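You operate a simulated robot arm through the tools that you are given. There is no shell and no other tool. Be economical: measure what you need, move in short steps, check, and stop when the job is done.

You run a simulated two-armed robot. Do the job below in one go: nothing can be reset, and whatever is moved stays where it is left.

TASK
Pick up the brown vase with one hand, pass it to the other hand and put it on the top of the grey bench. Set down upright: brown vase.
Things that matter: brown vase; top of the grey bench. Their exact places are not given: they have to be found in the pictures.

It is judged by the outcome, as a careful person would: the job done as asked, and still so three seconds after it is handed in. It fails if anything else is knocked over, pushed out of place, dropped, spilled or broken.

THE ROBOT
Two 7-joint arms with two-finger grippers on one trunk, on a base that drives. Base frame: it is fixed to the floor where the robot stands at the start and does not move with it; the origin is under the middle of the robot, x ahead of it, y to its left, z up. Readings come in m, rad, newtons and seconds.
The left shoulder is at the start at [0.05, 0.216, 1.246], the right one opposite. With the tool pointing down near the work surface each hand reaches from about 0.1 to 0.76 m from the robot's upright axis, wherever it stands, measured 20 degrees to its own side. Places, roughly: brown vase (7x7x12 cm) [0.7, 0.1, 1.2]; top of the grey bench [-1.1, -2.2, 0.9]. Payload 3.18 kg a hand.
Tool frame (each hand has its own): the origin (TCP) lies between the finger pads and is the grasp point; the fingertips stand 0.03 m ahead of it; z points along the fingers, y is the line along which they close. The gripper opens to 0.144 m. The gripper's body begins 0.103 m behind the TCP.
Orientation is that of the tool frame in the base frame, as [roll, pitch, yaw] about the fixed x, y, z axes, in that order (R = Rz(yaw) Ry(pitch) Rx(roll)). With the fingers straight down and closing along the base's y, the tool's x points along the base's -x, its y along +y and its z along -z.

THE INTERFACE
- The arms move only by the tool drive_tool. It takes "left_increments", "right_increments" or both (then of equal length, played together; a hand with none holds still); each is a list that holds one entry, the list of rows, each a list of 7 numbers: the shift along the tool's x, y, z in m, then the turn, a rotation vector about the tool's x, y, z in rad, then the closure in counts, from 0 (fully open) to 255 (shut). In form: [[[dx, dy, dz, wx, wy, wz, fingers], ...]]. A call has 1 to 8 rows; each row is the pose to reach, as a shift and turn from the pose commanded when the call began, along the tool's axes at that moment. A row lasts 0.2 s, in which the tool goes at most 0.05 m and 0.15 rad; a call with a longer step from one row to the next is refused whole, and so is a gripper value outside its range. Where a pose cannot be reached the arm comes as near as it can. A force on the tool above 40 N (or 10 N above the force at the start of the call, whichever is more), or a blocked arm, ends the call early, and 0.2 s more pass. Each finger halts on what it meets, pressing with about 26 N; the grip force reading is that of the motor and also rises with nothing between the fingers. The clock runs only during rows and for 0.2 s after the last one: add rows that repeat a pose to give the fingers time. It gives the time, the measured TCP pose, the force on the tool (base axes), the opening and the grip force at its end, in the units of the frame above (readings bear some noise), with the torque about the TCP (base axes, N m) and any sound that the robot's microphone picked up.
- Cameras (640 x 400 px; columns grow to the right, rows downward): "scene" is now at [0.1278, 0.0108, 1.5068]; the picture's right is [0.14, -0.99, 0.00], its down [-0.05, -0.01, -1.00] and it looks along [0.99, 0.14, -0.05] (base axes); focal length 248 px, centre (320, 200). "left" rides on the left gripper at [0.076, -0.016, -0.143] in its tool frame; the picture's right is [0.21, 0.98, 0.00], its down [-0.84, 0.18, -0.51] and it looks along [-0.50, 0.11, 0.86] (tool axes); focal length 218 px, centre (320, 200). "right" rides on the right gripper at [0.076, 0.016, -0.143] in its tool frame; the picture's right is [-0.21, 0.98, 0.00], its down [-0.84, -0.18, -0.51] and it looks along [-0.50, -0.11, 0.86] (tool axes); focal length 218 px, centre (320, 200).
- snapshot(camera): a new picture of that camera. No time passes.
- lift_body(by): slides the trunk up (or, below 0, down) by that many m; the arms and the scene camera ride with it, the base frame stays. It gives what a move gives, with no picture.
- roll_base(legs): drives the robot by 1 to 6 legs, each [ahead, left, turn to the left] in m, m and rad, along the robot's own axes; the way and the turn of a leg run together, so that a leg with both is an arc; at most 1.5 m and 3.142 rad a leg. The arms and the cameras ride along, it lands a little off, and it stops where it bumps. It gives what a move gives.
- turn_head(pan, tilt): turns the head with the scene camera to pan (to the left, within 1.396 rad either way) and tilt (down, from -0.506 to 1.204), counted from straight ahead of the robot. It gives what a move gives.
- point_at(camera, pixels): for up to 12 pixels [column, row] of the newest picture of that camera ("zoom" is the newest enlarged one), the place [x, y, z] in the base frame of the surface seen there, good to about 0.002 m, but the place of the scene camera against the robot may be out by one fixed shift of up to 0.025 m in any direction. No time passes.
- enlarge(camera, box): a new picture of the part [left, top, right, bottom] of that camera's present view, enlarged. No time passes.
- job_done(): hands the job in; it is judged then, once.

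Keep the steps short. Do not move on a guess: measure, check each grasp and each placing, and mend mistakes. In all there are 80 turns and 58 pictures (those below and enlarged ones count). Leave the grippers open and the arms clear of the work at the hand-in unless told otherwise, and finish with a single line.

The tools are called after "Request:" by a JSON object that holds its "api" and its "payload". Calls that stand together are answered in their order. drive_tool: Moves the arms, as the interface text tells. Its arguments: {"type":"object","properties":{"left_increments":{"type":"array","items":{"type":"array","items":{"type":"array","items":{"type":"number"}}}},"right_increments":{"type":"array","items":{"type":"array","items":{"type":"array","items":{"type":"number"}}}}},"required":[]} The other tools are called the same way: lift_body (by) slides the trunk up or down; roll_base (legs) drives the base; turn_head (pan, tilt) turns the head that bears the scene camera; snapshot (camera) takes a picture; point_at (camera, pixels) gives the place of the surface under pixels of a picture; enlarge (camera, box) takes an enlarged picture of a part of a camera's view; job_done () hands the job in.

At the start:

```text
clock: 0.0
left_position: [0.2982, 0.1676, 1.3959]
left_tool_rot: [-3.139, -0.001, -3.14]
left_ft_force: [-0.6, -1.1, 0.1]
left_ft_torque: [0.02, 0.03, -0.03]
left_grip_width: 0.1439
left_grasp_force: 0.0
right_position: [0.3326, -0.0789, 1.4519]
right_tool_rot: [3.141, 0.002, 3.141]
right_ft_force: [-0.9, -0.9, 0.2]
right_ft_torque: [-0.02, -0.04, -0.01]
right_grip_width: 0.1442
right_grasp_force: 0.0
trunk travel left (down, up): [-0.325, 0.044]
robot x, y, heading: [-0.0003, -0.0032, -0.004]
head pan, tilt: [0.141, 0.047]
```

scene: 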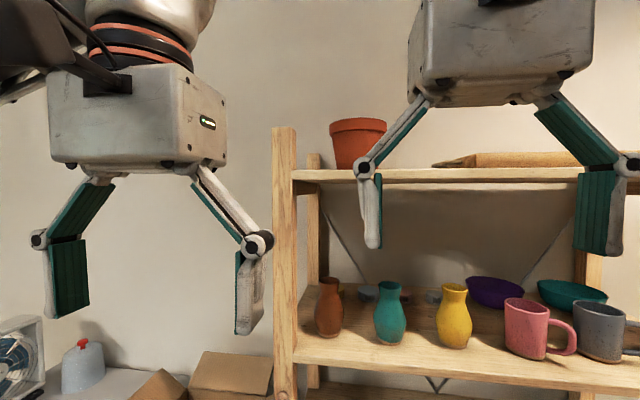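
right: 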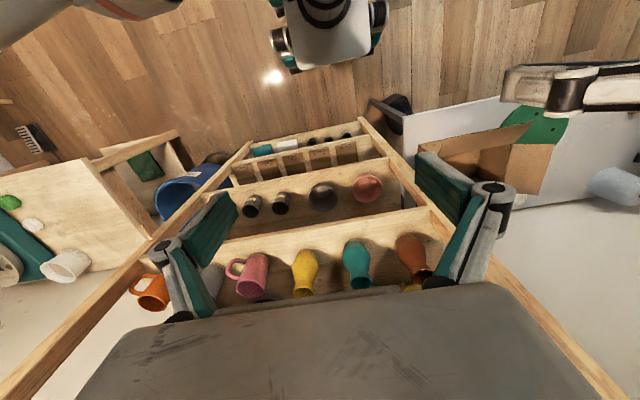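
left: 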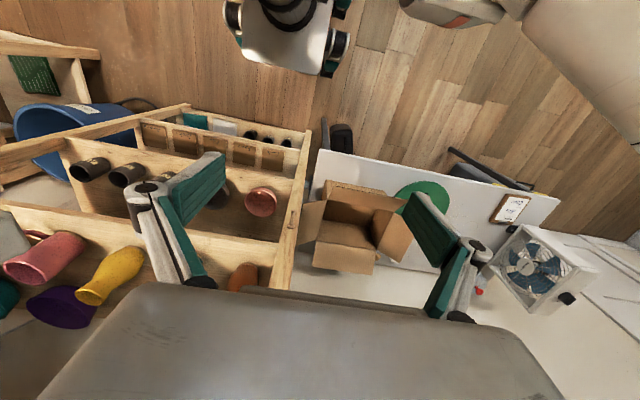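

I see the brown vase at about (328,308) on the shelf, beside the left post. I will enlarge that part and measure.

Request:
{"api": "enlarge", "payload": {"camera": "scene", "box": [260, 120, 500, 400]}}

Request:
{"api": "point_at", "payload": {"camera": "scene", "pixels": [[328, 282], [328, 300], [329, 320], [329, 336], [285, 300], [285, 170], [340, 176], [320, 357], [390, 310], [312, 250], [283, 350], [400, 250]]}}

```text
1.43 times, centred on (380, 260) of scene
```

zoom: 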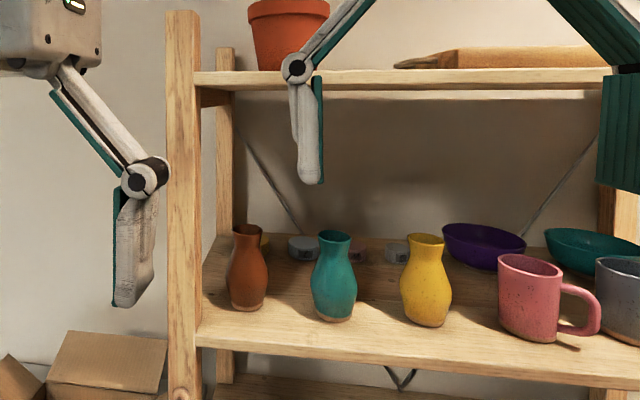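

```text
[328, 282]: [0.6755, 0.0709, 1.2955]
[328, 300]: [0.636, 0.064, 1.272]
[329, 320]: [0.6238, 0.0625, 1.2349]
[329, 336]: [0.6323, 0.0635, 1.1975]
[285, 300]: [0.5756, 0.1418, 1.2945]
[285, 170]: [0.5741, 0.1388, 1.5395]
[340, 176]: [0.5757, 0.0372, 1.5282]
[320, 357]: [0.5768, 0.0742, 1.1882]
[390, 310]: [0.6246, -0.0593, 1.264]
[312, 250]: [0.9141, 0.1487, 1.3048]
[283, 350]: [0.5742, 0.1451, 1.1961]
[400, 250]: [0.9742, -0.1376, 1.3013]
```

Vase centre reads about (0.66, 0.067), and the scene camera may be shifted. I will cross-check with the right wrist camera, where the vase is at about (412,245), and measure the post on the scene zoom.

Request:
{"api": "enlarge", "payload": {"camera": "right", "box": [320, 200, 480, 300]}}

Request:
{"api": "point_at", "payload": {"camera": "right", "pixels": [[410, 242], [416, 255], [420, 268], [350, 252], [358, 272], [435, 215], [425, 205], [400, 228], [330, 240], [303, 262], [400, 209], [445, 240]]}}

Request:
{"api": "point_at", "payload": {"camera": "scene", "pixels": [[291, 300], [276, 300], [294, 300], [300, 300], [318, 310], [340, 310], [341, 318], [380, 320], [340, 350], [320, 288], [337, 288], [330, 293]]}}

```text
4.00 times, centred on (400, 250) of right
```

zoom: 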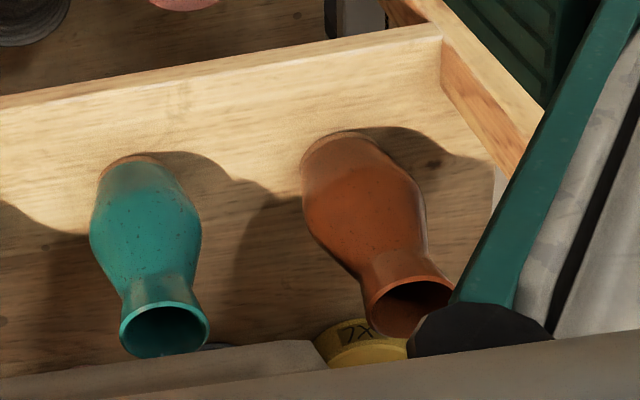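

```text
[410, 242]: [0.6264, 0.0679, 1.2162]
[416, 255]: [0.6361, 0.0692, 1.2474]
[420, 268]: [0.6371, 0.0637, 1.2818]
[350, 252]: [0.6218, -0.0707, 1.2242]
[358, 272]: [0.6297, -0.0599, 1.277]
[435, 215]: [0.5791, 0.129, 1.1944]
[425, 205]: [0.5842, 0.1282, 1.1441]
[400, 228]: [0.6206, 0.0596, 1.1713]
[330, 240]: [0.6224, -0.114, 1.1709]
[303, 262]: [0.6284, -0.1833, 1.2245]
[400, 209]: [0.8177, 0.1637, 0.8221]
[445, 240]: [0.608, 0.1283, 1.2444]
```

```text
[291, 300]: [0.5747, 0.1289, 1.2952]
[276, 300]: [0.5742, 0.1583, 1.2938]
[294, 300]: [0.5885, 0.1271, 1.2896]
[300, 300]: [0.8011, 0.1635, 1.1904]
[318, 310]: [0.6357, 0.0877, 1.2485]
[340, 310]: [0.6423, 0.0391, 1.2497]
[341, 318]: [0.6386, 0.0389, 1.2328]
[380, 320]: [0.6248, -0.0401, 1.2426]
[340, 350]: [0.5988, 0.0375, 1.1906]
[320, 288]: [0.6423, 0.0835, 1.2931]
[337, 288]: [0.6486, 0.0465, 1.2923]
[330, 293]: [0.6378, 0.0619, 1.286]
```

The right wrist camera puts the shelf top at z≈1.171, the vase centre at about (0.657, 0.066), belly height ≈1.22, and the post's inner face at y≈0.128. I will turn the right hand to point forward, 25° downward, and move the left hand aside.

Request:
{"api": "drive_tool", "payload": {"right_increments": [[[-0.009, 0, 0.009, 0, -0.142, 0, 0], [-0.018, 0, 0.018, 0, -0.284, 0, 0], [-0.027, 0, 0.027, 0, -0.426, 0, 0], [-0.036, 0, 0.036, 0, -0.568, 0, 0], [-0.045, 0, 0.045, 0, -0.71, 0, 0], [-0.054, 0, 0.054, 0, -0.852, 0, 0], [-0.063, 0, 0.063, 0, -0.994, 0, 0], [-0.07, 0, 0.07, 0, -1.134, 0, 0]]], "left_increments": [[[0.005, 0.012, 0, 0, 0, 0, 0], [0.01, 0.025, 0, 0, 0, 0, 0], [0.015, 0.037, 0, 0, 0, 0, 0], [0.02, 0.05, 0, 0, 0, 0, 0], [0.03, 0.062, 0, 0, 0, 0, 0], [0.04, 0.075, 0, 0, 0, 0, 0], [0.05, 0.087, 0, 0, 0, 0, 0], [0.05, 0.1, 0, 0, 0, 0, 0]]]}}

```text
clock: 1.8
left_position: [0.2487, 0.2684, 1.3952]
left_tool_rot: [-3.139, -0.001, -3.14]
left_ft_force: [0.0, 0.0, 0.1]
left_ft_torque: [-0.04, 0.01, -0.02]
left_grip_width: 0.1439
left_grasp_force: 0.1
right_position: [0.4051, -0.0798, 1.3791]
right_tool_rot: [3.128, 1.131, 3.122]
right_ft_force: [0.3, -0.2, 0.3]
right_ft_torque: [-0.04, 0.01, 0.05]
right_grip_width: 0.1439
right_grasp_force: 0.0
trunk travel left (down, up): [-0.325, 0.044]
robot x, y, heading: [0.0023, -0.0004, 0.001]
head pan, tilt: [0.141, 0.047]
```

The pose was reached. Next: yaw the hand 30° left, move to a point 0.16 m short of the vase along the approach line, and narrow the opening to about 0.1 m. Then I will take pictures.

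Request:
{"api": "drive_tool", "payload": {"right_increments": [[[0.005, 0.012, 0.025, -0.079, 0, -0.037, 20], [0.01, 0.025, 0.05, -0.158, 0, -0.074, 40], [0.015, 0.037, 0.076, -0.237, 0, -0.11, 60], [0.02, 0.05, 0.102, -0.316, 0, -0.147, 78], [0.025, 0.062, 0.128, -0.395, 0, -0.184, 78], [0.029, 0.074, 0.153, -0.474, 0, -0.221, 78]]]}}

Request:
{"api": "snapshot", "payload": {"camera": "scene"}}

Request:
{"api": "snapshot", "payload": {"camera": "right"}}

```text
clock: 3.2
left_position: [0.2498, 0.2677, 1.3955]
left_tool_rot: [-3.141, -0.003, -3.139]
left_ft_force: [-0.3, -0.2, 0.1]
left_ft_torque: [0.0, 0.07, 0.01]
left_grip_width: 0.1442
left_grasp_force: 0.0
right_position: [0.5319, -0.0063, 1.2881]
right_tool_rot: [3.141, 1.135, -2.621]
right_ft_force: [0.9, 0.0, -0.6]
right_ft_torque: [0.0, 0.01, 0.02]
right_grip_width: 0.1
right_grasp_force: 0.0
trunk travel left (down, up): [-0.325, 0.044]
robot x, y, heading: [-0.0021, -0.0001, 0.002]
head pan, tilt: [0.141, 0.047]
```

```text
52 pictures are left
```

scene: 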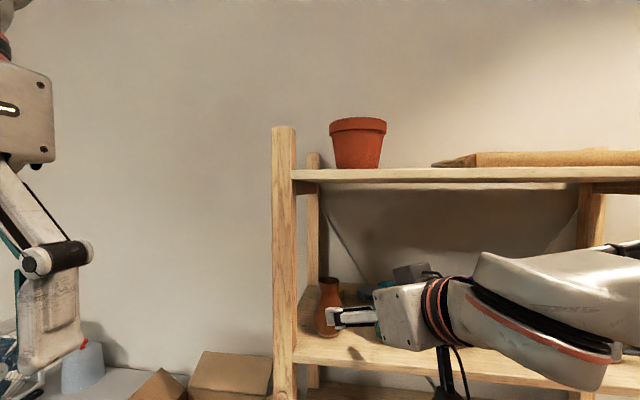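

```text
51 pictures are left
```

right: 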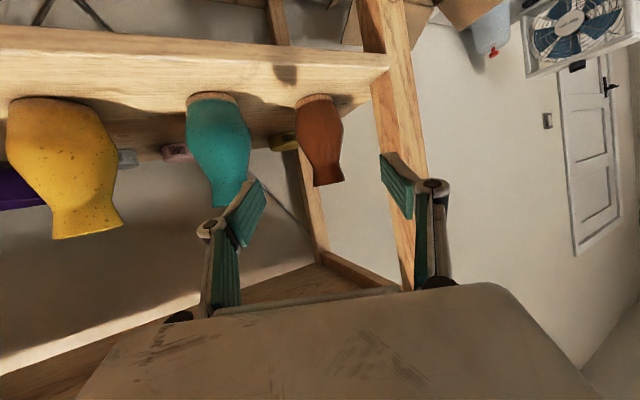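

The right wrist camera now sees the vase well at about (320,140), hanging "upside down" in the picture. I will measure it along with the fingertips, post and teal vase.

Request:
{"api": "point_at", "payload": {"camera": "right", "pixels": [[318, 110], [320, 130], [322, 145], [325, 165], [303, 135], [340, 135], [327, 176], [220, 130], [249, 150], [378, 110], [392, 160], [252, 190]]}}

Request:
{"api": "enlarge", "payload": {"camera": "right", "box": [180, 70, 460, 245]}}

```text
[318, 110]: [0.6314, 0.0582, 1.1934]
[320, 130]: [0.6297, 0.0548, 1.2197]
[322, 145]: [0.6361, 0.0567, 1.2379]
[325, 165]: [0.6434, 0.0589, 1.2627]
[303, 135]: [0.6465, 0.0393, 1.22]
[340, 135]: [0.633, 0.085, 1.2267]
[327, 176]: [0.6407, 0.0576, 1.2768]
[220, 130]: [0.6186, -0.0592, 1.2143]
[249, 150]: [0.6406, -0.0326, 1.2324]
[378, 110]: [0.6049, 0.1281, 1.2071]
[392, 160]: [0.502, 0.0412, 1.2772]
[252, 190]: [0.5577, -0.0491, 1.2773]
```

```text
2.29 times, centred on (320, 158) of right
```

zoom: 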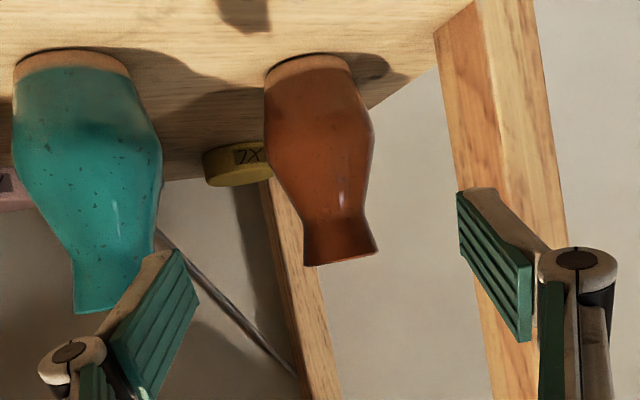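

The vase axis is at (0.659, 0.068) with radius ≈0.031. The teal vase would be close to the right knuckle with a 30° yaw, so I will go to 20° and an 0.085 m opening, still standing off, then look again.

Request:
{"api": "drive_tool", "payload": {"right_increments": [[[0, 0.013, 0.001, 0.079, 0, 0.037, 90], [-0.001, 0.0265, 0.0024, 0.158, 0, 0.074, 104], [-0.001, 0.0265, 0.0024, 0.158, 0, 0.074, 104]]]}}

Request:
{"api": "enlarge", "payload": {"camera": "right", "box": [180, 70, 460, 245]}}

```text
clock: 4.0
left_position: [0.2482, 0.2675, 1.3948]
left_tool_rot: [3.141, 0.0, -3.14]
left_ft_force: [-0.7, -0.8, -0.4]
left_ft_torque: [0.06, 0.05, 0.0]
left_grip_width: 0.144
left_grasp_force: 0.0
right_position: [0.5193, 0.0178, 1.2905]
right_tool_rot: [3.138, 1.134, -2.799]
right_ft_force: [0.1, 0.5, 0.0]
right_ft_torque: [0.0, -0.02, 0.02]
right_grip_width: 0.0852
right_grasp_force: 0.1
trunk travel left (down, up): [-0.325, 0.044]
robot x, y, heading: [0.0026, 0.0042, 0.003]
head pan, tilt: [0.141, 0.047]
```

```text
2.29 times, centred on (320, 158) of right
```

zoom: 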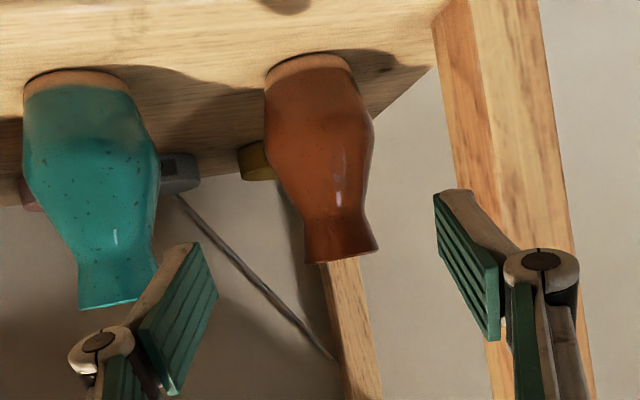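

Request:
{"api": "point_at", "payload": {"camera": "zoom", "pixels": [[576, 265], [575, 300], [72, 355], [80, 340], [440, 60], [475, 60], [465, 190], [205, 245], [318, 130], [155, 175], [570, 370], [440, 195]]}}

```text
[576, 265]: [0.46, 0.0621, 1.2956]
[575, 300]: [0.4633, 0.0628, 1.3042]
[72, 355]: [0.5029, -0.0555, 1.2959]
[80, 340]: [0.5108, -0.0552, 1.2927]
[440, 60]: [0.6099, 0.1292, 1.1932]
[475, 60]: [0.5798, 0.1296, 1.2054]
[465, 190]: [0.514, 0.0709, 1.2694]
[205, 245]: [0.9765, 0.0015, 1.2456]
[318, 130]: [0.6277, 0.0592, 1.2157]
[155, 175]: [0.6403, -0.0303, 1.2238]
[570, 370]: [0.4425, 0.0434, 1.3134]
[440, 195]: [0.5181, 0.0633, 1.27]
```

The knuckles are ±0.064 m off the axis, which leaves about 1 cm to the post and 2 cm to the teal vase. I will go straight in by 0.164 m with no closing yet.

Request:
{"api": "drive_tool", "payload": {"right_increments": [[[0, 0, 0.027, 0, 0, 0, 104], [0, 0, 0.054, 0, 0, 0, 104], [0, 0, 0.081, 0, 0, 0, 104], [0, 0, 0.108, 0, 0, 0, 104], [0.001, 0, 0.136, 0, 0, 0, 104], [0.001, 0, 0.164, 0, 0, 0, 104]]]}}

Request:
{"api": "enlarge", "payload": {"camera": "right", "box": [180, 70, 460, 245]}}

```text
clock: 5.4
left_position: [0.2501, 0.2683, 1.395]
left_tool_rot: [-3.139, -0.001, -3.138]
left_ft_force: [0.5, 0.3, 0.8]
left_ft_torque: [-0.01, 0.01, 0.0]
left_grip_width: 0.1439
left_grasp_force: 0.1
right_position: [0.6595, 0.0698, 1.2195]
right_tool_rot: [-3.141, 1.133, -2.793]
right_ft_force: [0.8, 0.3, 0.1]
right_ft_torque: [0.0, 0.01, -0.02]
right_grip_width: 0.0853
right_grasp_force: 0.1
trunk travel left (down, up): [-0.325, 0.044]
robot x, y, heading: [-0.0005, -0.0004, -0.005]
head pan, tilt: [0.141, 0.047]
```

```text
2.29 times, centred on (320, 158) of right
```

zoom: 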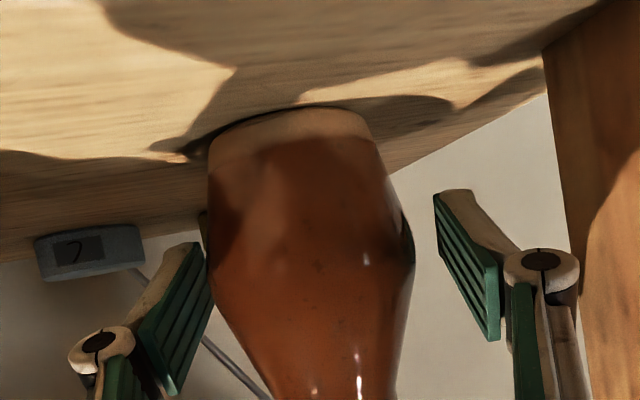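

The vase sits between the fingers with no contact, about 2 mm towards the right finger. I will shift 2 mm that way and close.

Request:
{"api": "drive_tool", "payload": {"right_increments": [[[0, -0.002, 0, 0, 0, 0, 115], [0, -0.002, 0, 0, 0, 0, 140], [0, -0.002, 0, 0, 0, 0, 170], [0, -0.002, 0, 0, 0, 0, 200], [0, -0.002, 0, 0, 0, 0, 200]]]}}

Request:
{"api": "enlarge", "payload": {"camera": "right", "box": [180, 70, 460, 245]}}

```text
clock: 6.6
left_position: [0.2483, 0.2683, 1.3955]
left_tool_rot: [-3.141, 0.001, -3.141]
left_ft_force: [1.1, -0.1, 0.8]
left_ft_torque: [0.0, -0.03, 0.02]
left_grip_width: 0.144
left_grasp_force: 0.1
right_position: [0.6589, 0.0681, 1.2192]
right_tool_rot: [3.14, 1.134, -2.795]
right_ft_force: [0.2, 1.1, 0.3]
right_ft_torque: [0.1, -0.03, 0.0]
right_grip_width: 0.0658
right_grasp_force: 26.3
trunk travel left (down, up): [-0.325, 0.044]
robot x, y, heading: [0.0017, -0.0038, -0.001]
head pan, tilt: [0.141, 0.047]
```

```text
2.29 times, centred on (320, 158) of right
```

zoom: 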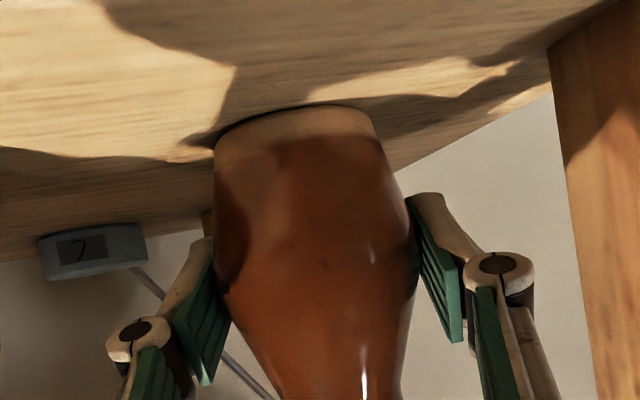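

Grip is 26 N at a width of 0.066 m. I will lift 3 cm straight up and check.

Request:
{"api": "drive_tool", "payload": {"right_increments": [[[-0.009, 0, -0.004, 0, 0, 0, 200], [-0.018, 0, -0.0085, 0, 0, 0, 200], [-0.027, 0, -0.0127, 0, 0, 0, 200], [-0.027, 0, -0.0127, 0, 0, 0, 200]]]}}

Request:
{"api": "snapshot", "payload": {"camera": "right"}}

```text
clock: 7.6
left_position: [0.2494, 0.2689, 1.395]
left_tool_rot: [-3.14, 0.001, -3.14]
left_ft_force: [0.1, 0.2, 0.2]
left_ft_torque: [-0.02, 0.02, -0.01]
left_grip_width: 0.144
left_grasp_force: 0.0
right_position: [0.6594, 0.0673, 1.2496]
right_tool_rot: [3.14, 1.133, -2.795]
right_ft_force: [0.0, 1.2, -2.4]
right_ft_torque: [-0.02, 0.01, -0.02]
right_grip_width: 0.066
right_grasp_force: 25.8
trunk travel left (down, up): [-0.325, 0.044]
robot x, y, heading: [0.0006, 0.0013, 0.0]
head pan, tilt: [0.141, 0.047]
```

```text
46 pictures are left
```

right: 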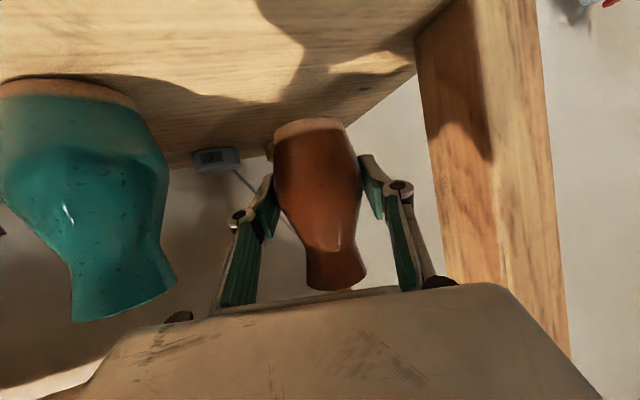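

The vase is held and is 3 cm above the shelf. I will pull back 0.2 m along the approach line, horizontally.

Request:
{"api": "drive_tool", "payload": {"right_increments": [[[0.0106, 0, -0.0227, 0, 0, 0, 200], [0.0212, 0, -0.0453, 0, 0, 0, 200], [0.0318, 0, -0.068, 0, 0, 0, 200], [0.0423, 0, -0.0906, 0, 0, 0, 200], [0.0529, 0, -0.1133, 0, 0, 0, 200], [0.0635, 0, -0.136, 0, 0, 0, 200], [0.074, 0, -0.1586, 0, 0, 0, 200], [0.0846, 0, -0.1812, 0, 0, 0, 200]]]}}

Request:
{"api": "turn_head", "payload": {"pan": 0.0, "tilt": 0.5}}

Request:
{"api": "snapshot", "payload": {"camera": "scene"}}

```text
clock: 9.4
left_position: [0.2485, 0.2679, 1.3956]
left_tool_rot: [-3.14, 0.0, -3.14]
left_ft_force: [-1.1, -0.2, -0.8]
left_ft_torque: [0.03, 0.0, -0.01]
left_grip_width: 0.1439
left_grasp_force: 0.0
right_position: [0.4694, -0.0015, 1.2506]
right_tool_rot: [3.139, 1.135, -2.795]
right_ft_force: [0.4, 0.1, -2.9]
right_ft_torque: [-0.01, -0.01, -0.03]
right_grip_width: 0.066
right_grasp_force: 25.8
trunk travel left (down, up): [-0.325, 0.044]
robot x, y, heading: [0.0021, -0.0011, -0.006]
head pan, tilt: [0.141, 0.047]
```

```text
clock: 10.3
left_position: [0.2479, 0.2676, 1.395]
left_tool_rot: [-3.139, 0.001, -3.14]
left_ft_force: [-0.1, 0.3, 0.7]
left_ft_torque: [-0.04, 0.0, 0.03]
left_grip_width: 0.144
left_grasp_force: 0.1
right_position: [0.4696, 0.0001, 1.2498]
right_tool_rot: [3.14, 1.133, -2.794]
right_ft_force: [0.0, 0.8, -2.6]
right_ft_torque: [0.02, -0.02, 0.01]
right_grip_width: 0.066
right_grasp_force: 25.8
trunk travel left (down, up): [-0.325, 0.044]
robot x, y, heading: [-0.0, -0.0005, -0.003]
head pan, tilt: [0.0, 0.499]
```

```text
45 pictures are left
```

scene: 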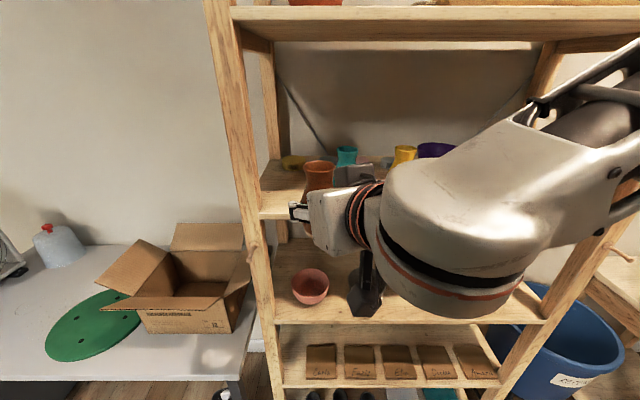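

The vase is clear of the shelf (seen at (318,175)). Before driving I will look to both sides to find the bench and any obstacles.

Request:
{"api": "turn_head", "payload": {"pan": -1.39, "tilt": 0.35}}

Request:
{"api": "snapshot", "payload": {"camera": "scene"}}

Request:
{"api": "turn_head", "payload": {"pan": 1.39, "tilt": 0.5}}

Request:
{"api": "snapshot", "payload": {"camera": "scene"}}

```text
clock: 11.8
left_position: [0.2493, 0.2674, 1.3958]
left_tool_rot: [-3.141, 0.001, -3.139]
left_ft_force: [-0.2, -0.2, -0.7]
left_ft_torque: [-0.02, 0.0, 0.0]
left_grip_width: 0.1443
left_grasp_force: 0.0
right_position: [0.4701, 0.0004, 1.2493]
right_tool_rot: [3.139, 1.134, -2.794]
right_ft_force: [-0.1, 0.3, -1.3]
right_ft_torque: [0.01, 0.01, -0.02]
right_grip_width: 0.0659
right_grasp_force: 25.3
trunk travel left (down, up): [-0.325, 0.044]
robot x, y, heading: [-0.0019, 0.0051, -0.002]
head pan, tilt: [-1.389, 0.351]
```

```text
44 pictures are left
```

scene: 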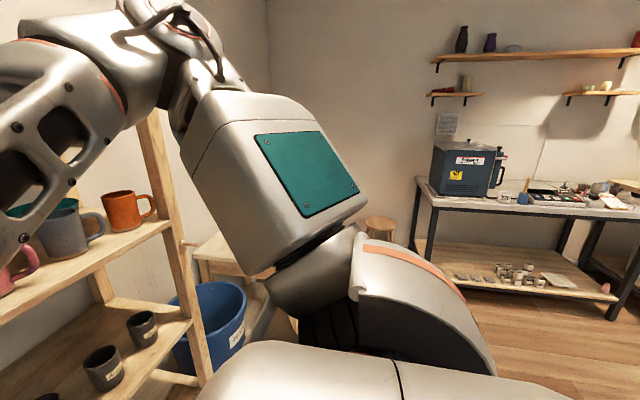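

```text
clock: 14.3
left_position: [0.2492, 0.2675, 1.3947]
left_tool_rot: [-3.14, -0.001, -3.139]
left_ft_force: [0.6, -0.2, -0.3]
left_ft_torque: [-0.01, 0.0, 0.02]
left_grip_width: 0.144
left_grasp_force: 0.0
right_position: [0.4706, 0.0001, 1.2481]
right_tool_rot: [3.141, 1.135, -2.795]
right_ft_force: [0.0, -1.0, -2.7]
right_ft_torque: [-0.01, 0.01, 0.0]
right_grip_width: 0.0661
right_grasp_force: 26.4
trunk travel left (down, up): [-0.325, 0.044]
robot x, y, heading: [-0.0004, 0.0009, -0.001]
head pan, tilt: [1.389, 0.499]
```

```text
43 pictures are left
```

scene: 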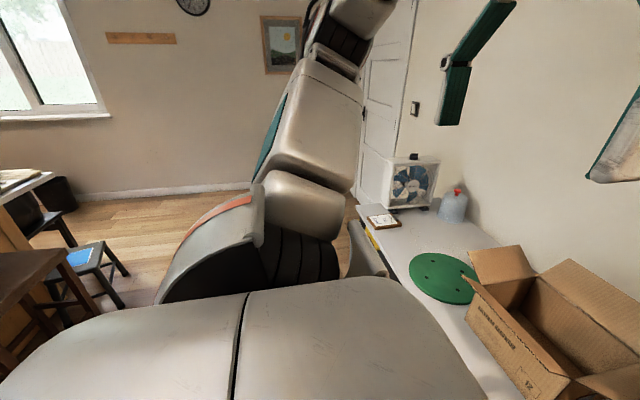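

To the left behind there are a stool and a table at (60,270). I will measure those now, then turn right again and measure the bench.

Request:
{"api": "point_at", "payload": {"camera": "scene", "pixels": [[90, 258], [60, 305], [15, 300], [120, 305], [25, 180], [60, 200]]}}

Request:
{"api": "turn_head", "payload": {"pan": -1.39, "tilt": 0.35}}

Request:
{"api": "snapshot", "payload": {"camera": "scene"}}

Request:
{"api": "point_at", "payload": {"camera": "scene", "pixels": [[440, 200], [625, 215], [530, 208], [590, 200], [465, 195], [630, 185], [612, 320], [430, 260], [560, 330], [520, 350], [615, 380], [380, 228]]}}

```text
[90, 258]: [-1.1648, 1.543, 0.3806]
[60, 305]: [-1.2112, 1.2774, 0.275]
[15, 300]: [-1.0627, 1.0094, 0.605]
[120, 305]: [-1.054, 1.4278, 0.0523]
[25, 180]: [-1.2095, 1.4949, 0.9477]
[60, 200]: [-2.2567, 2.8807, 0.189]
```

```text
clock: 16.7
left_position: [0.2487, 0.2664, 1.3956]
left_tool_rot: [-3.139, -0.001, -3.141]
left_ft_force: [0.1, 0.0, -0.6]
left_ft_torque: [0.0, -0.01, 0.0]
left_grip_width: 0.144
left_grasp_force: 0.0
right_position: [0.4705, -0.0001, 1.249]
right_tool_rot: [3.14, 1.134, -2.795]
right_ft_force: [-0.4, -0.5, -2.5]
right_ft_torque: [-0.03, -0.01, -0.02]
right_grip_width: 0.0659
right_grasp_force: 26.4
trunk travel left (down, up): [-0.325, 0.044]
robot x, y, heading: [0.0004, -0.0021, -0.002]
head pan, tilt: [-1.389, 0.351]
```

```text
42 pictures are left
```

scene: 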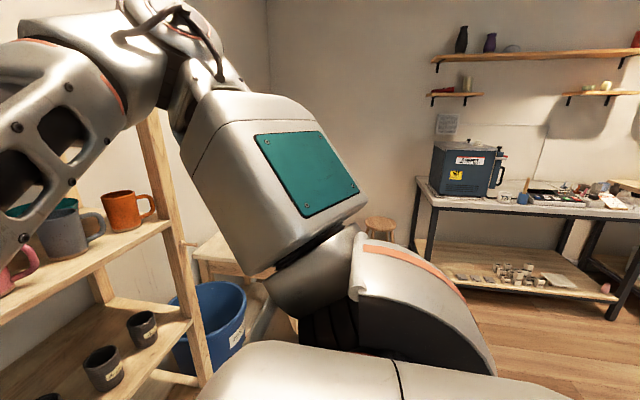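

```text
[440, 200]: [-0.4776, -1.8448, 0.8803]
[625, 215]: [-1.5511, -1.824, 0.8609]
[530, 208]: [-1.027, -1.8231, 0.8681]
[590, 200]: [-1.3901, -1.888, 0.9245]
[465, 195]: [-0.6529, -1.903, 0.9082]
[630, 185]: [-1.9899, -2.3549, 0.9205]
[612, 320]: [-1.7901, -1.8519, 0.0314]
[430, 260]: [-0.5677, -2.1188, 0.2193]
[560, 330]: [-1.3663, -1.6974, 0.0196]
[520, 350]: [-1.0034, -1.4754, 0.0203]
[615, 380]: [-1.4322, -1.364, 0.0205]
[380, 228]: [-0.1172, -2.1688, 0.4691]
```

The bench front edge is at y≈-1.83, spanning x from -0.45 to about -1.6, with top z≈0.89. I will back off 0.35 m to have room for the hand-over.

Request:
{"api": "roll_base", "payload": {"legs": [[-0.35, 0, 0]]}}

Request:
{"api": "turn_head", "payload": {"pan": 0.0, "tilt": 0.5}}

Request:
{"api": "snapshot", "payload": {"camera": "scene"}}

```text
clock: 19.0
left_position: [-0.0998, 0.2674, 1.3946]
left_tool_rot: [-3.139, -0.001, -3.14]
left_ft_force: [-0.5, 0.6, 0.6]
left_ft_torque: [0.03, -0.08, 0.0]
left_grip_width: 0.1438
left_grasp_force: 0.1
right_position: [0.1211, -0.0003, 1.2501]
right_tool_rot: [3.14, 1.136, -2.795]
right_ft_force: [0.1, 0.9, -2.0]
right_ft_torque: [0.02, 0.02, 0.02]
right_grip_width: 0.066
right_grasp_force: 25.9
trunk travel left (down, up): [-0.325, 0.044]
robot x, y, heading: [-0.3475, -0.0003, 0.003]
head pan, tilt: [-1.389, 0.351]
```

```text
clock: 20.5
left_position: [-0.0999, 0.2676, 1.3954]
left_tool_rot: [-3.139, 0.001, -3.14]
left_ft_force: [-0.5, -0.5, -0.5]
left_ft_torque: [-0.03, 0.01, -0.02]
left_grip_width: 0.1438
left_grasp_force: 0.1
right_position: [0.1223, -0.0005, 1.2489]
right_tool_rot: [3.14, 1.133, -2.793]
right_ft_force: [-0.2, 0.0, -2.2]
right_ft_torque: [-0.01, 0.01, -0.02]
right_grip_width: 0.0661
right_grasp_force: 26.0
trunk travel left (down, up): [-0.325, 0.044]
robot x, y, heading: [-0.347, -0.003, -0.002]
head pan, tilt: [0.0, 0.499]
```

```text
41 pictures are left
```

scene: 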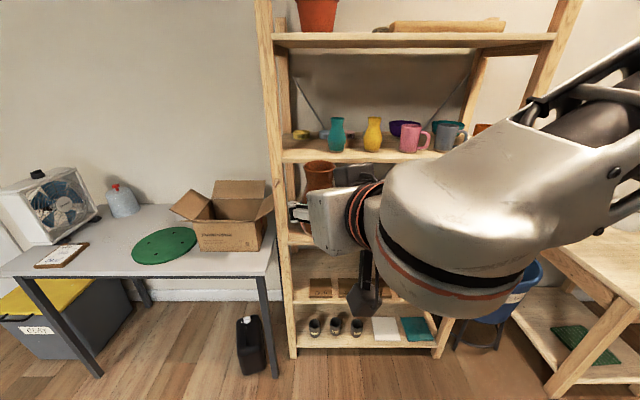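

The vase is at (318,175), held in front. I will bring the left hand forward and higher (x 0.12, z 1.43), then move right to y≈0.13 and look.

Request:
{"api": "drive_tool", "payload": {"left_increments": [[[-0.04, 0, -0.01, 0, 0, 0, 0], [-0.08, 0, -0.02, 0, 0, 0, 0], [-0.12, 0, -0.03, 0, 0, 0, 0], [-0.16, 0, -0.035, 0, 0, 0, 0], [-0.2, -0.01, -0.035, 0, 0, 0, 0], [-0.222, -0.05, -0.035, 0, 0, 0, 0], [-0.222, -0.095, -0.035, 0, 0, 0, 0], [-0.222, -0.135, -0.035, 0, 0, 0, 0]]]}}

Request:
{"api": "snapshot", "payload": {"camera": "left"}}

Request:
{"api": "snapshot", "payload": {"camera": "scene"}}

```text
clock: 22.3
left_position: [0.1068, 0.1554, 1.379]
left_tool_rot: [3.139, -0.007, -3.14]
left_ft_force: [1.7, -1.0, -0.7]
left_ft_torque: [0.17, 0.2, -0.02]
left_grip_width: 0.1439
left_grasp_force: 0.0
left hand out of reach, approached as far as the arm can: row 1, 2, 3, 4, 5, 6, 7, 8
right_position: [0.1287, -0.0051, 1.2461]
right_tool_rot: [3.13, 1.132, -2.807]
right_ft_force: [1.4, -0.8, -3.2]
right_ft_torque: [0.07, 0.02, 0.14]
right_grip_width: 0.0658
right_grasp_force: 26.2
trunk travel left (down, up): [-0.325, 0.044]
robot x, y, heading: [-0.3485, -0.001, -0.002]
head pan, tilt: [0.0, 0.499]
```

```text
40 pictures are left
```

left: 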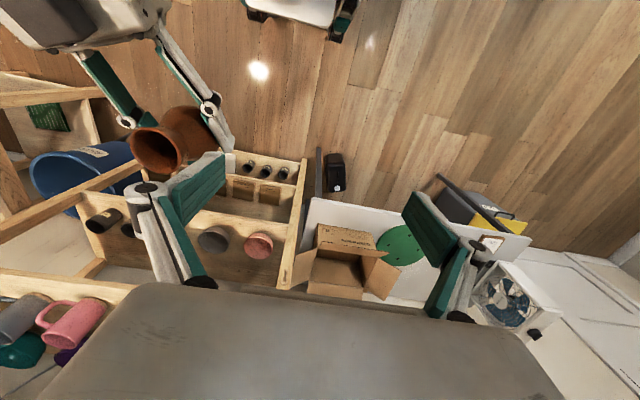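

```text
39 pictures are left
```

scene: 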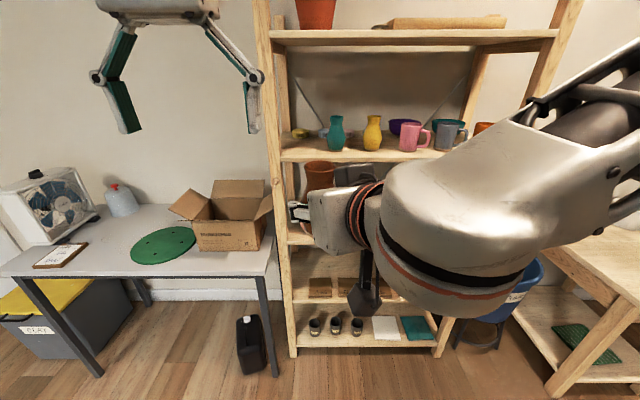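

The left hand cannot reach that high. I will lower both hands by 0.16 m.

Request:
{"api": "drive_tool", "payload": {"left_increments": [[[0, 0, 0.02, 0, 0, 0, 0], [0, 0, 0.04, 0, 0, 0, 0], [0, 0, 0.06, 0, 0, 0, 0], [0, 0, 0.08, 0, 0, 0, 0], [0, 0, 0.1, 0, 0, 0, 0], [0, 0, 0.12, 0, 0, 0, 0], [0, 0, 0.14, 0, 0, 0, 0], [0, 0, 0.16, 0, 0, 0, 0]]], "right_increments": [[[0.018, 0, 0.0085, 0, 0, 0, 200], [0.036, 0, 0.017, 0, 0, 0, 200], [0.054, 0, 0.0254, 0, 0, 0, 200], [0.0725, 0, 0.034, 0, 0, 0, 200], [0.0906, 0, 0.0423, 0, 0, 0, 200], [0.1087, 0, 0.0508, 0, 0, 0, 200], [0.1268, 0, 0.0592, 0, 0, 0, 200], [0.145, 0, 0.0677, 0, 0, 0, 200]]]}}

Request:
{"api": "snapshot", "payload": {"camera": "left"}}

Request:
{"api": "snapshot", "payload": {"camera": "scene"}}

```text
clock: 24.3
left_position: [0.1008, 0.1554, 1.2194]
left_tool_rot: [3.141, -0.001, -3.141]
left_ft_force: [0.4, -0.1, -0.2]
left_ft_torque: [0.03, 0.02, 0.01]
left_grip_width: 0.1443
left_grasp_force: 0.1
right_position: [0.1198, -0.0139, 1.1454]
right_tool_rot: [2.861, 1.128, -3.138]
right_ft_force: [-0.2, 0.1, -2.9]
right_ft_torque: [0.05, 0.0, 0.02]
right_grip_width: 0.0658
right_grasp_force: 25.7
right hand out of reach, approached as far as the arm can: row 6, 7, 8
trunk travel left (down, up): [-0.325, 0.044]
robot x, y, heading: [-0.3512, -0.002, -0.0]
head pan, tilt: [0.0, 0.499]
stopped in row 8 (right hand): the arm was blocked; the commanded pose is now the measured one
```

```text
38 pictures are left
```

left: 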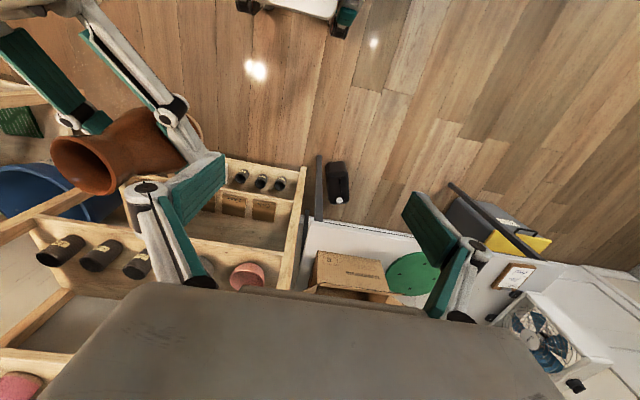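

```text
37 pictures are left
```

scene: 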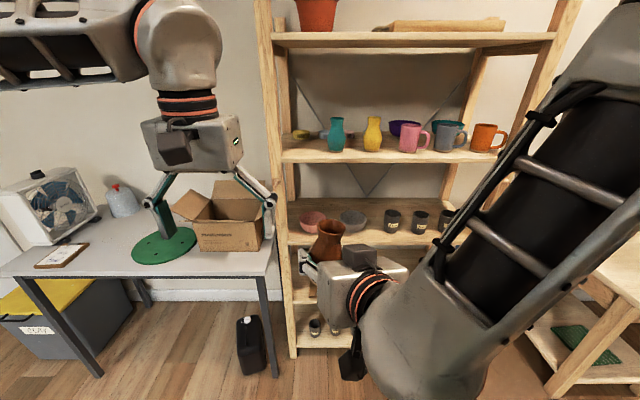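

The right arm hit its limit and twisted, so the vase leans about 7°. I will raise the right hand 2.5 cm and turn it back to its former attitude.

Request:
{"api": "drive_tool", "payload": {"right_increments": [[[-0.009, 0.001, -0.004, 0, 0, 0, 200], [-0.018, 0.002, -0.008, -0.01, 0.004, -0.04, 200], [-0.0226, 0.003, -0.0103, -0.018, 0.007, -0.075, 200], [-0.0226, 0.003, -0.0103, -0.027, 0.01, -0.11, 200], [-0.0226, 0.003, -0.0103, -0.035, 0.013, -0.147, 200], [-0.0226, 0.003, -0.0103, -0.035, 0.013, -0.147, 200]]]}}

```text
clock: 25.7
left_position: [0.1008, 0.1574, 1.219]
left_tool_rot: [-3.141, 0.0, -3.138]
left_ft_force: [0.0, 0.1, -0.3]
left_ft_torque: [0.03, 0.0, 0.01]
left_grip_width: 0.1439
left_grasp_force: 0.0
right_position: [0.118, -0.0095, 1.168]
right_tool_rot: [-3.118, 1.131, -2.76]
right_ft_force: [0.5, -0.8, -1.9]
right_ft_torque: [-0.01, 0.03, 0.02]
right_grip_width: 0.0661
right_grasp_force: 26.1
trunk travel left (down, up): [-0.325, 0.044]
robot x, y, heading: [-0.3499, -0.0041, -0.001]
head pan, tilt: [0.0, 0.499]
```

Orientation is restored. I will raise the left hand to z≈1.32, then move toward the vase to y≈0.07, and look.

Request:
{"api": "drive_tool", "payload": {"left_increments": [[[0, 0, -0.035, 0, 0, 0, 0], [-0.005, 0, -0.07, 0, 0, 0, 0], [-0.01, 0, -0.1, 0, 0, 0, 0], [-0.017, -0.04, -0.1, 0, 0, 0, 0], [-0.017, -0.085, -0.1, 0, 0, 0, 0], [-0.017, -0.085, -0.1, 0, 0, 0, 0]]]}}

Request:
{"api": "snapshot", "payload": {"camera": "left"}}

Request:
{"api": "snapshot", "payload": {"camera": "scene"}}

```text
clock: 27.1
left_position: [0.1174, 0.0733, 1.3195]
left_tool_rot: [-3.138, -0.001, -3.141]
left_ft_force: [-0.5, 0.7, 0.1]
left_ft_torque: [-0.03, -0.01, 0.01]
left_grip_width: 0.1441
left_grasp_force: 0.1
right_position: [0.1183, -0.0083, 1.1667]
right_tool_rot: [-3.116, 1.132, -2.762]
right_ft_force: [0.1, -0.1, -2.7]
right_ft_torque: [0.03, 0.0, -0.03]
right_grip_width: 0.0659
right_grasp_force: 26.0
trunk travel left (down, up): [-0.325, 0.044]
robot x, y, heading: [-0.3463, 0.0029, -0.005]
head pan, tilt: [0.0, 0.499]
```

```text
36 pictures are left
```

left: 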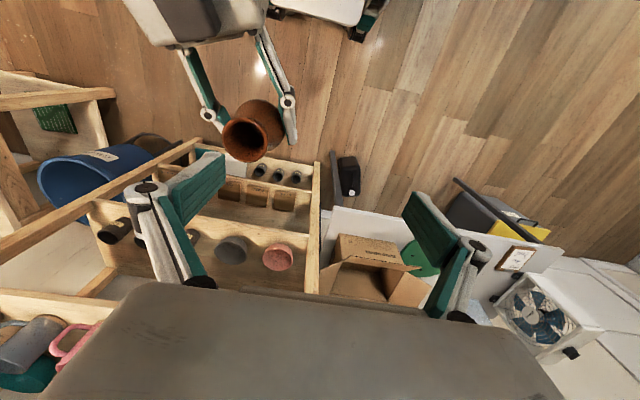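

```text
35 pictures are left
```

scene: 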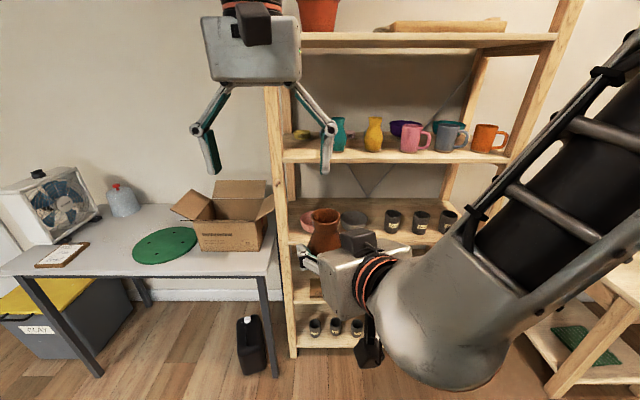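

I see the rim at about (245,138) in the left picture. I will measure points round the rim and the belly.

Request:
{"api": "enlarge", "payload": {"camera": "left", "box": [180, 70, 340, 170]}}

Request:
{"api": "point_at", "payload": {"camera": "left", "pixels": [[226, 140], [264, 131], [245, 119], [247, 160], [231, 155], [260, 122], [275, 120], [268, 148]]}}

```text
4.00 times, centred on (260, 120) of left
```

zoom: 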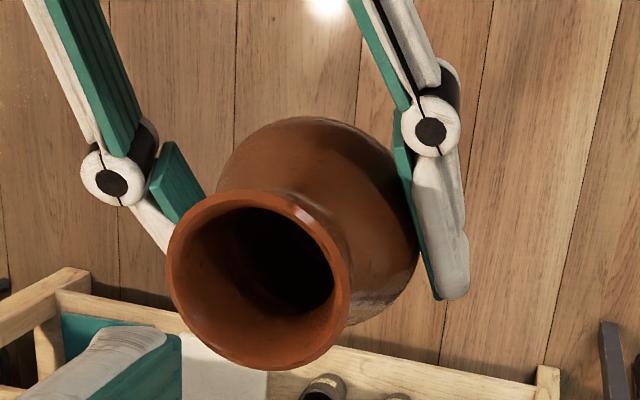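

```text
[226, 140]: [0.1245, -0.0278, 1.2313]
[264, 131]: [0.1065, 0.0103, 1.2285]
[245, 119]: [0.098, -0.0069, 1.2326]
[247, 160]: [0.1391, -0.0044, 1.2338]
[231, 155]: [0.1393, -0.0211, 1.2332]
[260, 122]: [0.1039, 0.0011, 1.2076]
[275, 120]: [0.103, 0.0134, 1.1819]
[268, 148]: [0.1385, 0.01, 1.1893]
```

Rim centre is (0.1185, -0.009), z 1.232, width ≈0.042. I will centre the left hand above it, narrow to 0.1 m, descend to z≈1.275, and check.

Request:
{"api": "drive_tool", "payload": {"left_increments": [[[0, -0.04, 0, 0, 0, 0, 40], [-0.001, -0.082, 0, 0, 0, 0, 78], [-0.001, -0.082, 0.02, 0, 0, 0, 78], [-0.001, -0.082, 0.044, 0, 0, 0, 78], [-0.001, -0.082, 0.044, 0, 0, 0, 78]]]}}

Request:
{"api": "snapshot", "payload": {"camera": "left"}}

Request:
{"api": "snapshot", "payload": {"camera": "scene"}}

```text
clock: 28.3
left_position: [0.1201, -0.0088, 1.2742]
left_tool_rot: [-3.139, -0.002, -3.138]
left_ft_force: [0.4, -0.1, 1.0]
left_ft_torque: [0.01, 0.0, -0.01]
left_grip_width: 0.1
left_grasp_force: 0.1
right_position: [0.1165, -0.0099, 1.1665]
right_tool_rot: [-3.119, 1.133, -2.764]
right_ft_force: [-0.1, -0.2, -1.6]
right_ft_torque: [0.01, 0.0, -0.01]
right_grip_width: 0.0658
right_grasp_force: 25.8
trunk travel left (down, up): [-0.325, 0.044]
robot x, y, heading: [-0.3489, 0.0008, -0.002]
head pan, tilt: [0.0, 0.499]
```

```text
33 pictures are left
```

left: 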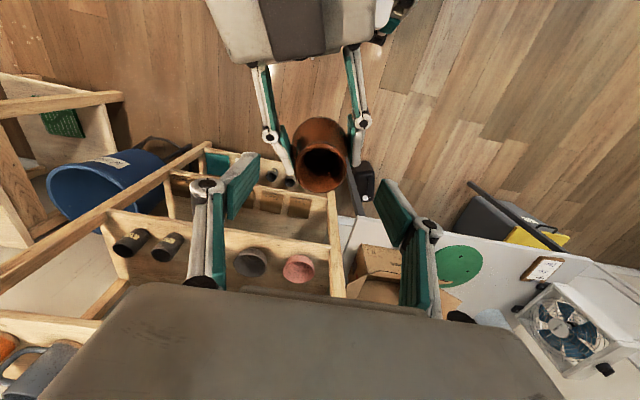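

```text
32 pictures are left
```

scene: 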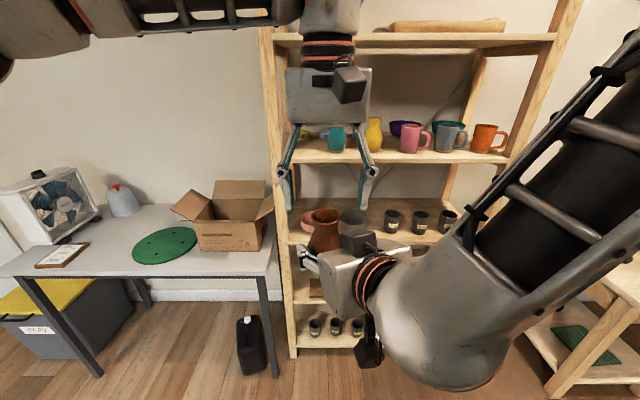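

It is centred with clear room. I will descend another 0.038 m so the rim lies at the pad centre, then close gently.

Request:
{"api": "drive_tool", "payload": {"left_increments": [[[0.001, 0, 0.013, 0, 0, 0, 78], [0.001, 0, 0.026, 0, 0, 0, 78], [0.001, 0, 0.038, 0, 0, 0, 78], [0.001, 0, 0.038, 0, 0, 0, 120], [0.001, 0, 0.038, 0, 0, 0, 160], [0.001, 0, 0.038, 0, 0, 0, 200], [0.001, 0, 0.038, 0, 0, 0, 230], [0.001, 0, 0.038, 0, 0, 0, 230]]]}}

Request:
{"api": "snapshot", "payload": {"camera": "left"}}

Request:
{"api": "enlarge", "payload": {"camera": "scene", "box": [240, 130, 440, 330]}}

```text
clock: 30.1
left_position: [0.1181, -0.0088, 1.2383]
left_tool_rot: [-3.14, 0.0, -3.137]
left_ft_force: [0.7, -2.0, 0.4]
left_ft_torque: [-0.03, 0.01, 0.21]
left_grip_width: 0.0453
left_grasp_force: 25.4
right_position: [0.1184, -0.0114, 1.1686]
right_tool_rot: [-3.119, 1.131, -2.765]
right_ft_force: [-0.2, 1.9, -3.2]
right_ft_torque: [-0.05, -0.02, -0.16]
right_grip_width: 0.0661
right_grasp_force: 26.4
trunk travel left (down, up): [-0.325, 0.044]
robot x, y, heading: [-0.3465, 0.0009, -0.002]
head pan, tilt: [0.0, 0.499]
```

```text
31 pictures are left
```

left: 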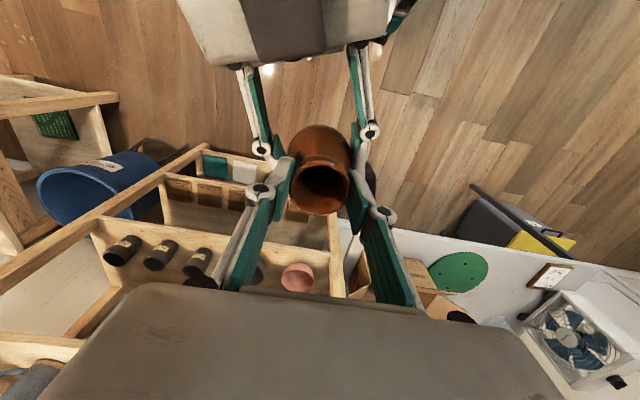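

```text
2.00 times, centred on (340, 230) of scene
```

zoom: 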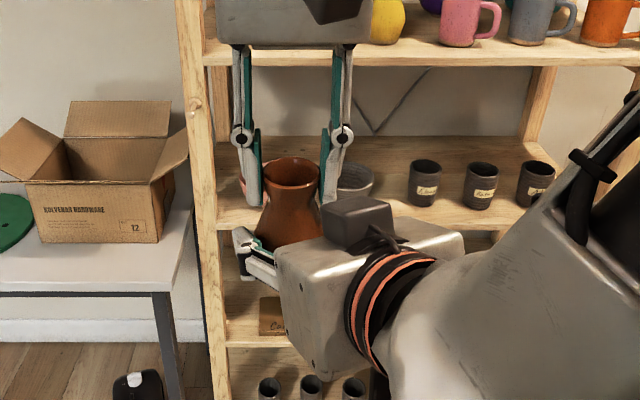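

The left hand grips the rim at 0.045 m with 25 N. I will open the right fingers to 0.09 m.

Request:
{"api": "drive_tool", "payload": {"right_increments": [[[0, 0, 0, 0, 0, 0, 150], [0, 0, 0, 0, 0, 0, 125], [0, 0, 0, 0, 0, 0, 95], [0, 0, 0, 0, 0, 0, 95]]]}}

Request:
{"api": "snapshot", "payload": {"camera": "right"}}

Request:
{"api": "snapshot", "payload": {"camera": "left"}}

```text
clock: 31.1
left_position: [0.1192, -0.0094, 1.2377]
left_tool_rot: [-3.14, 0.002, -3.138]
left_ft_force: [0.4, -0.1, 0.2]
left_ft_torque: [-0.01, 0.01, 0.01]
left_grip_width: 0.0455
left_grasp_force: 25.5
right_position: [0.1183, -0.0108, 1.1674]
right_tool_rot: [-3.121, 1.132, -2.766]
right_ft_force: [0.1, 0.2, 0.4]
right_ft_torque: [-0.02, -0.03, -0.01]
right_grip_width: 0.0902
right_grasp_force: 0.1
trunk travel left (down, up): [-0.325, 0.044]
robot x, y, heading: [-0.3455, 0.0019, 0.0]
head pan, tilt: [0.0, 0.499]
```

```text
29 pictures are left
```

right: 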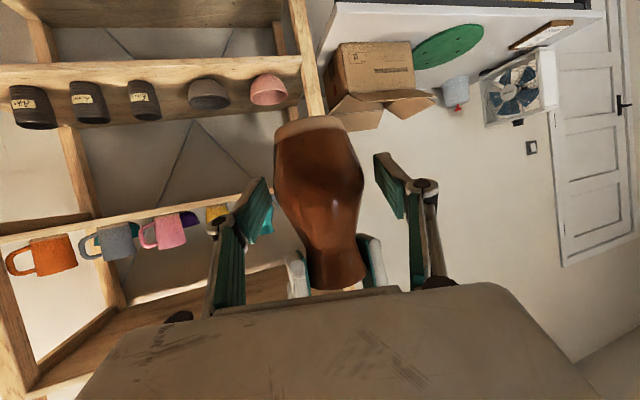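

```text
28 pictures are left
```

left: 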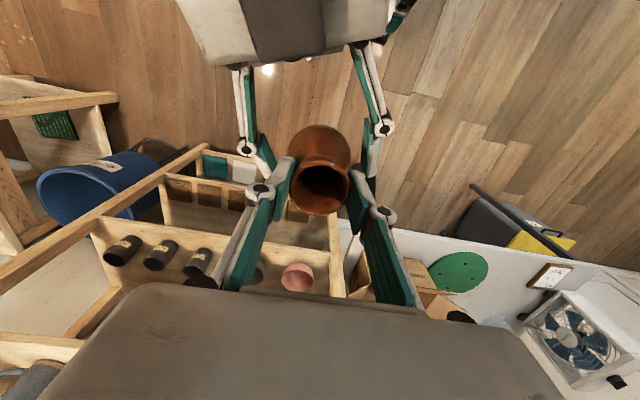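

The left hand now holds the vase alone, with gaps on both sides of the right fingers. I will withdraw the right hand 0.12 m horizontally.

Request:
{"api": "drive_tool", "payload": {"right_increments": [[[0.0085, 0, -0.018, 0, 0, 0, 95], [0.017, 0, -0.036, 0, 0, 0, 95], [0.0254, 0, -0.0544, 0, 0, 0, 95], [0.034, 0, -0.0725, 0, 0, 0, 95], [0.0423, 0, -0.0906, 0, 0, 0, 95], [0.051, 0, -0.1087, 0, 0, 0, 95]]]}}

Request:
{"api": "snapshot", "payload": {"camera": "scene"}}

```text
clock: 32.5
left_position: [0.1206, -0.0089, 1.2377]
left_tool_rot: [-3.138, 0.005, -3.137]
left_ft_force: [8.6, 7.3, -2.4]
left_ft_torque: [0.33, -0.52, -0.18]
left_grip_width: 0.0457
left_grasp_force: 25.8
right_position: [0.0532, 0.0282, 1.1873]
right_tool_rot: [-3.119, 1.134, -2.759]
right_ft_force: [-8.9, -7.3, 2.6]
right_ft_torque: [-0.1, -0.11, -0.64]
right_grip_width: 0.0953
right_grasp_force: 4.1
right hand out of reach, approached as far as the arm can: row 1, 2, 3, 4, 5, 6
trunk travel left (down, up): [-0.325, 0.044]
robot x, y, heading: [-0.3498, 0.0009, -0.003]
head pan, tilt: [0.0, 0.499]
```

```text
27 pictures are left
```

scene: 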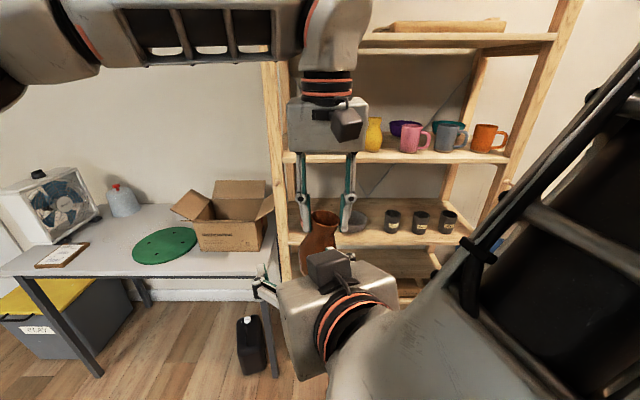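

The right arm is out of reach that way and slid sideways, so its right finger presses the vase (9 N). I will move it back sideways in small steps (tool -y) to unload.

Request:
{"api": "drive_tool", "payload": {"right_increments": [[[0, -0.01, 0, 0, 0, 0, 95], [0, -0.02, 0, 0, 0, 0, 95], [0, -0.02, 0, 0, 0, 0, 95]]]}}

Request:
{"api": "snapshot", "payload": {"camera": "right"}}

Request:
{"api": "snapshot", "payload": {"camera": "left"}}

```text
clock: 33.3
left_position: [0.1178, -0.0067, 1.2381]
left_tool_rot: [-3.138, 0.0, -3.14]
left_ft_force: [10.5, 10.8, 2.2]
left_ft_torque: [0.43, -0.41, -0.16]
left_grip_width: 0.0457
left_grasp_force: 26.3
right_position: [0.0656, 0.0189, 1.1877]
right_tool_rot: [-3.116, 1.13, -2.764]
right_ft_force: [-10.5, -10.8, -4.5]
right_ft_torque: [0.17, 0.11, -0.67]
right_grip_width: 0.1024
right_grasp_force: 5.0
right hand out of reach, approached as far as the arm can: row 1, 2, 3
trunk travel left (down, up): [-0.325, 0.044]
robot x, y, heading: [-0.3462, 0.0021, -0.003]
head pan, tilt: [0.0, 0.499]
```

```text
26 pictures are left
```

right: 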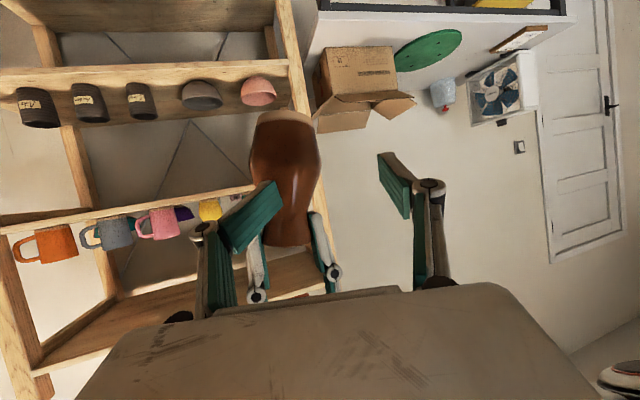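

```text
25 pictures are left
```

left: 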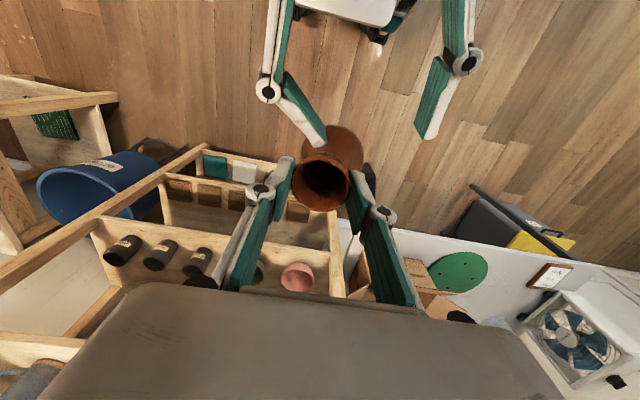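

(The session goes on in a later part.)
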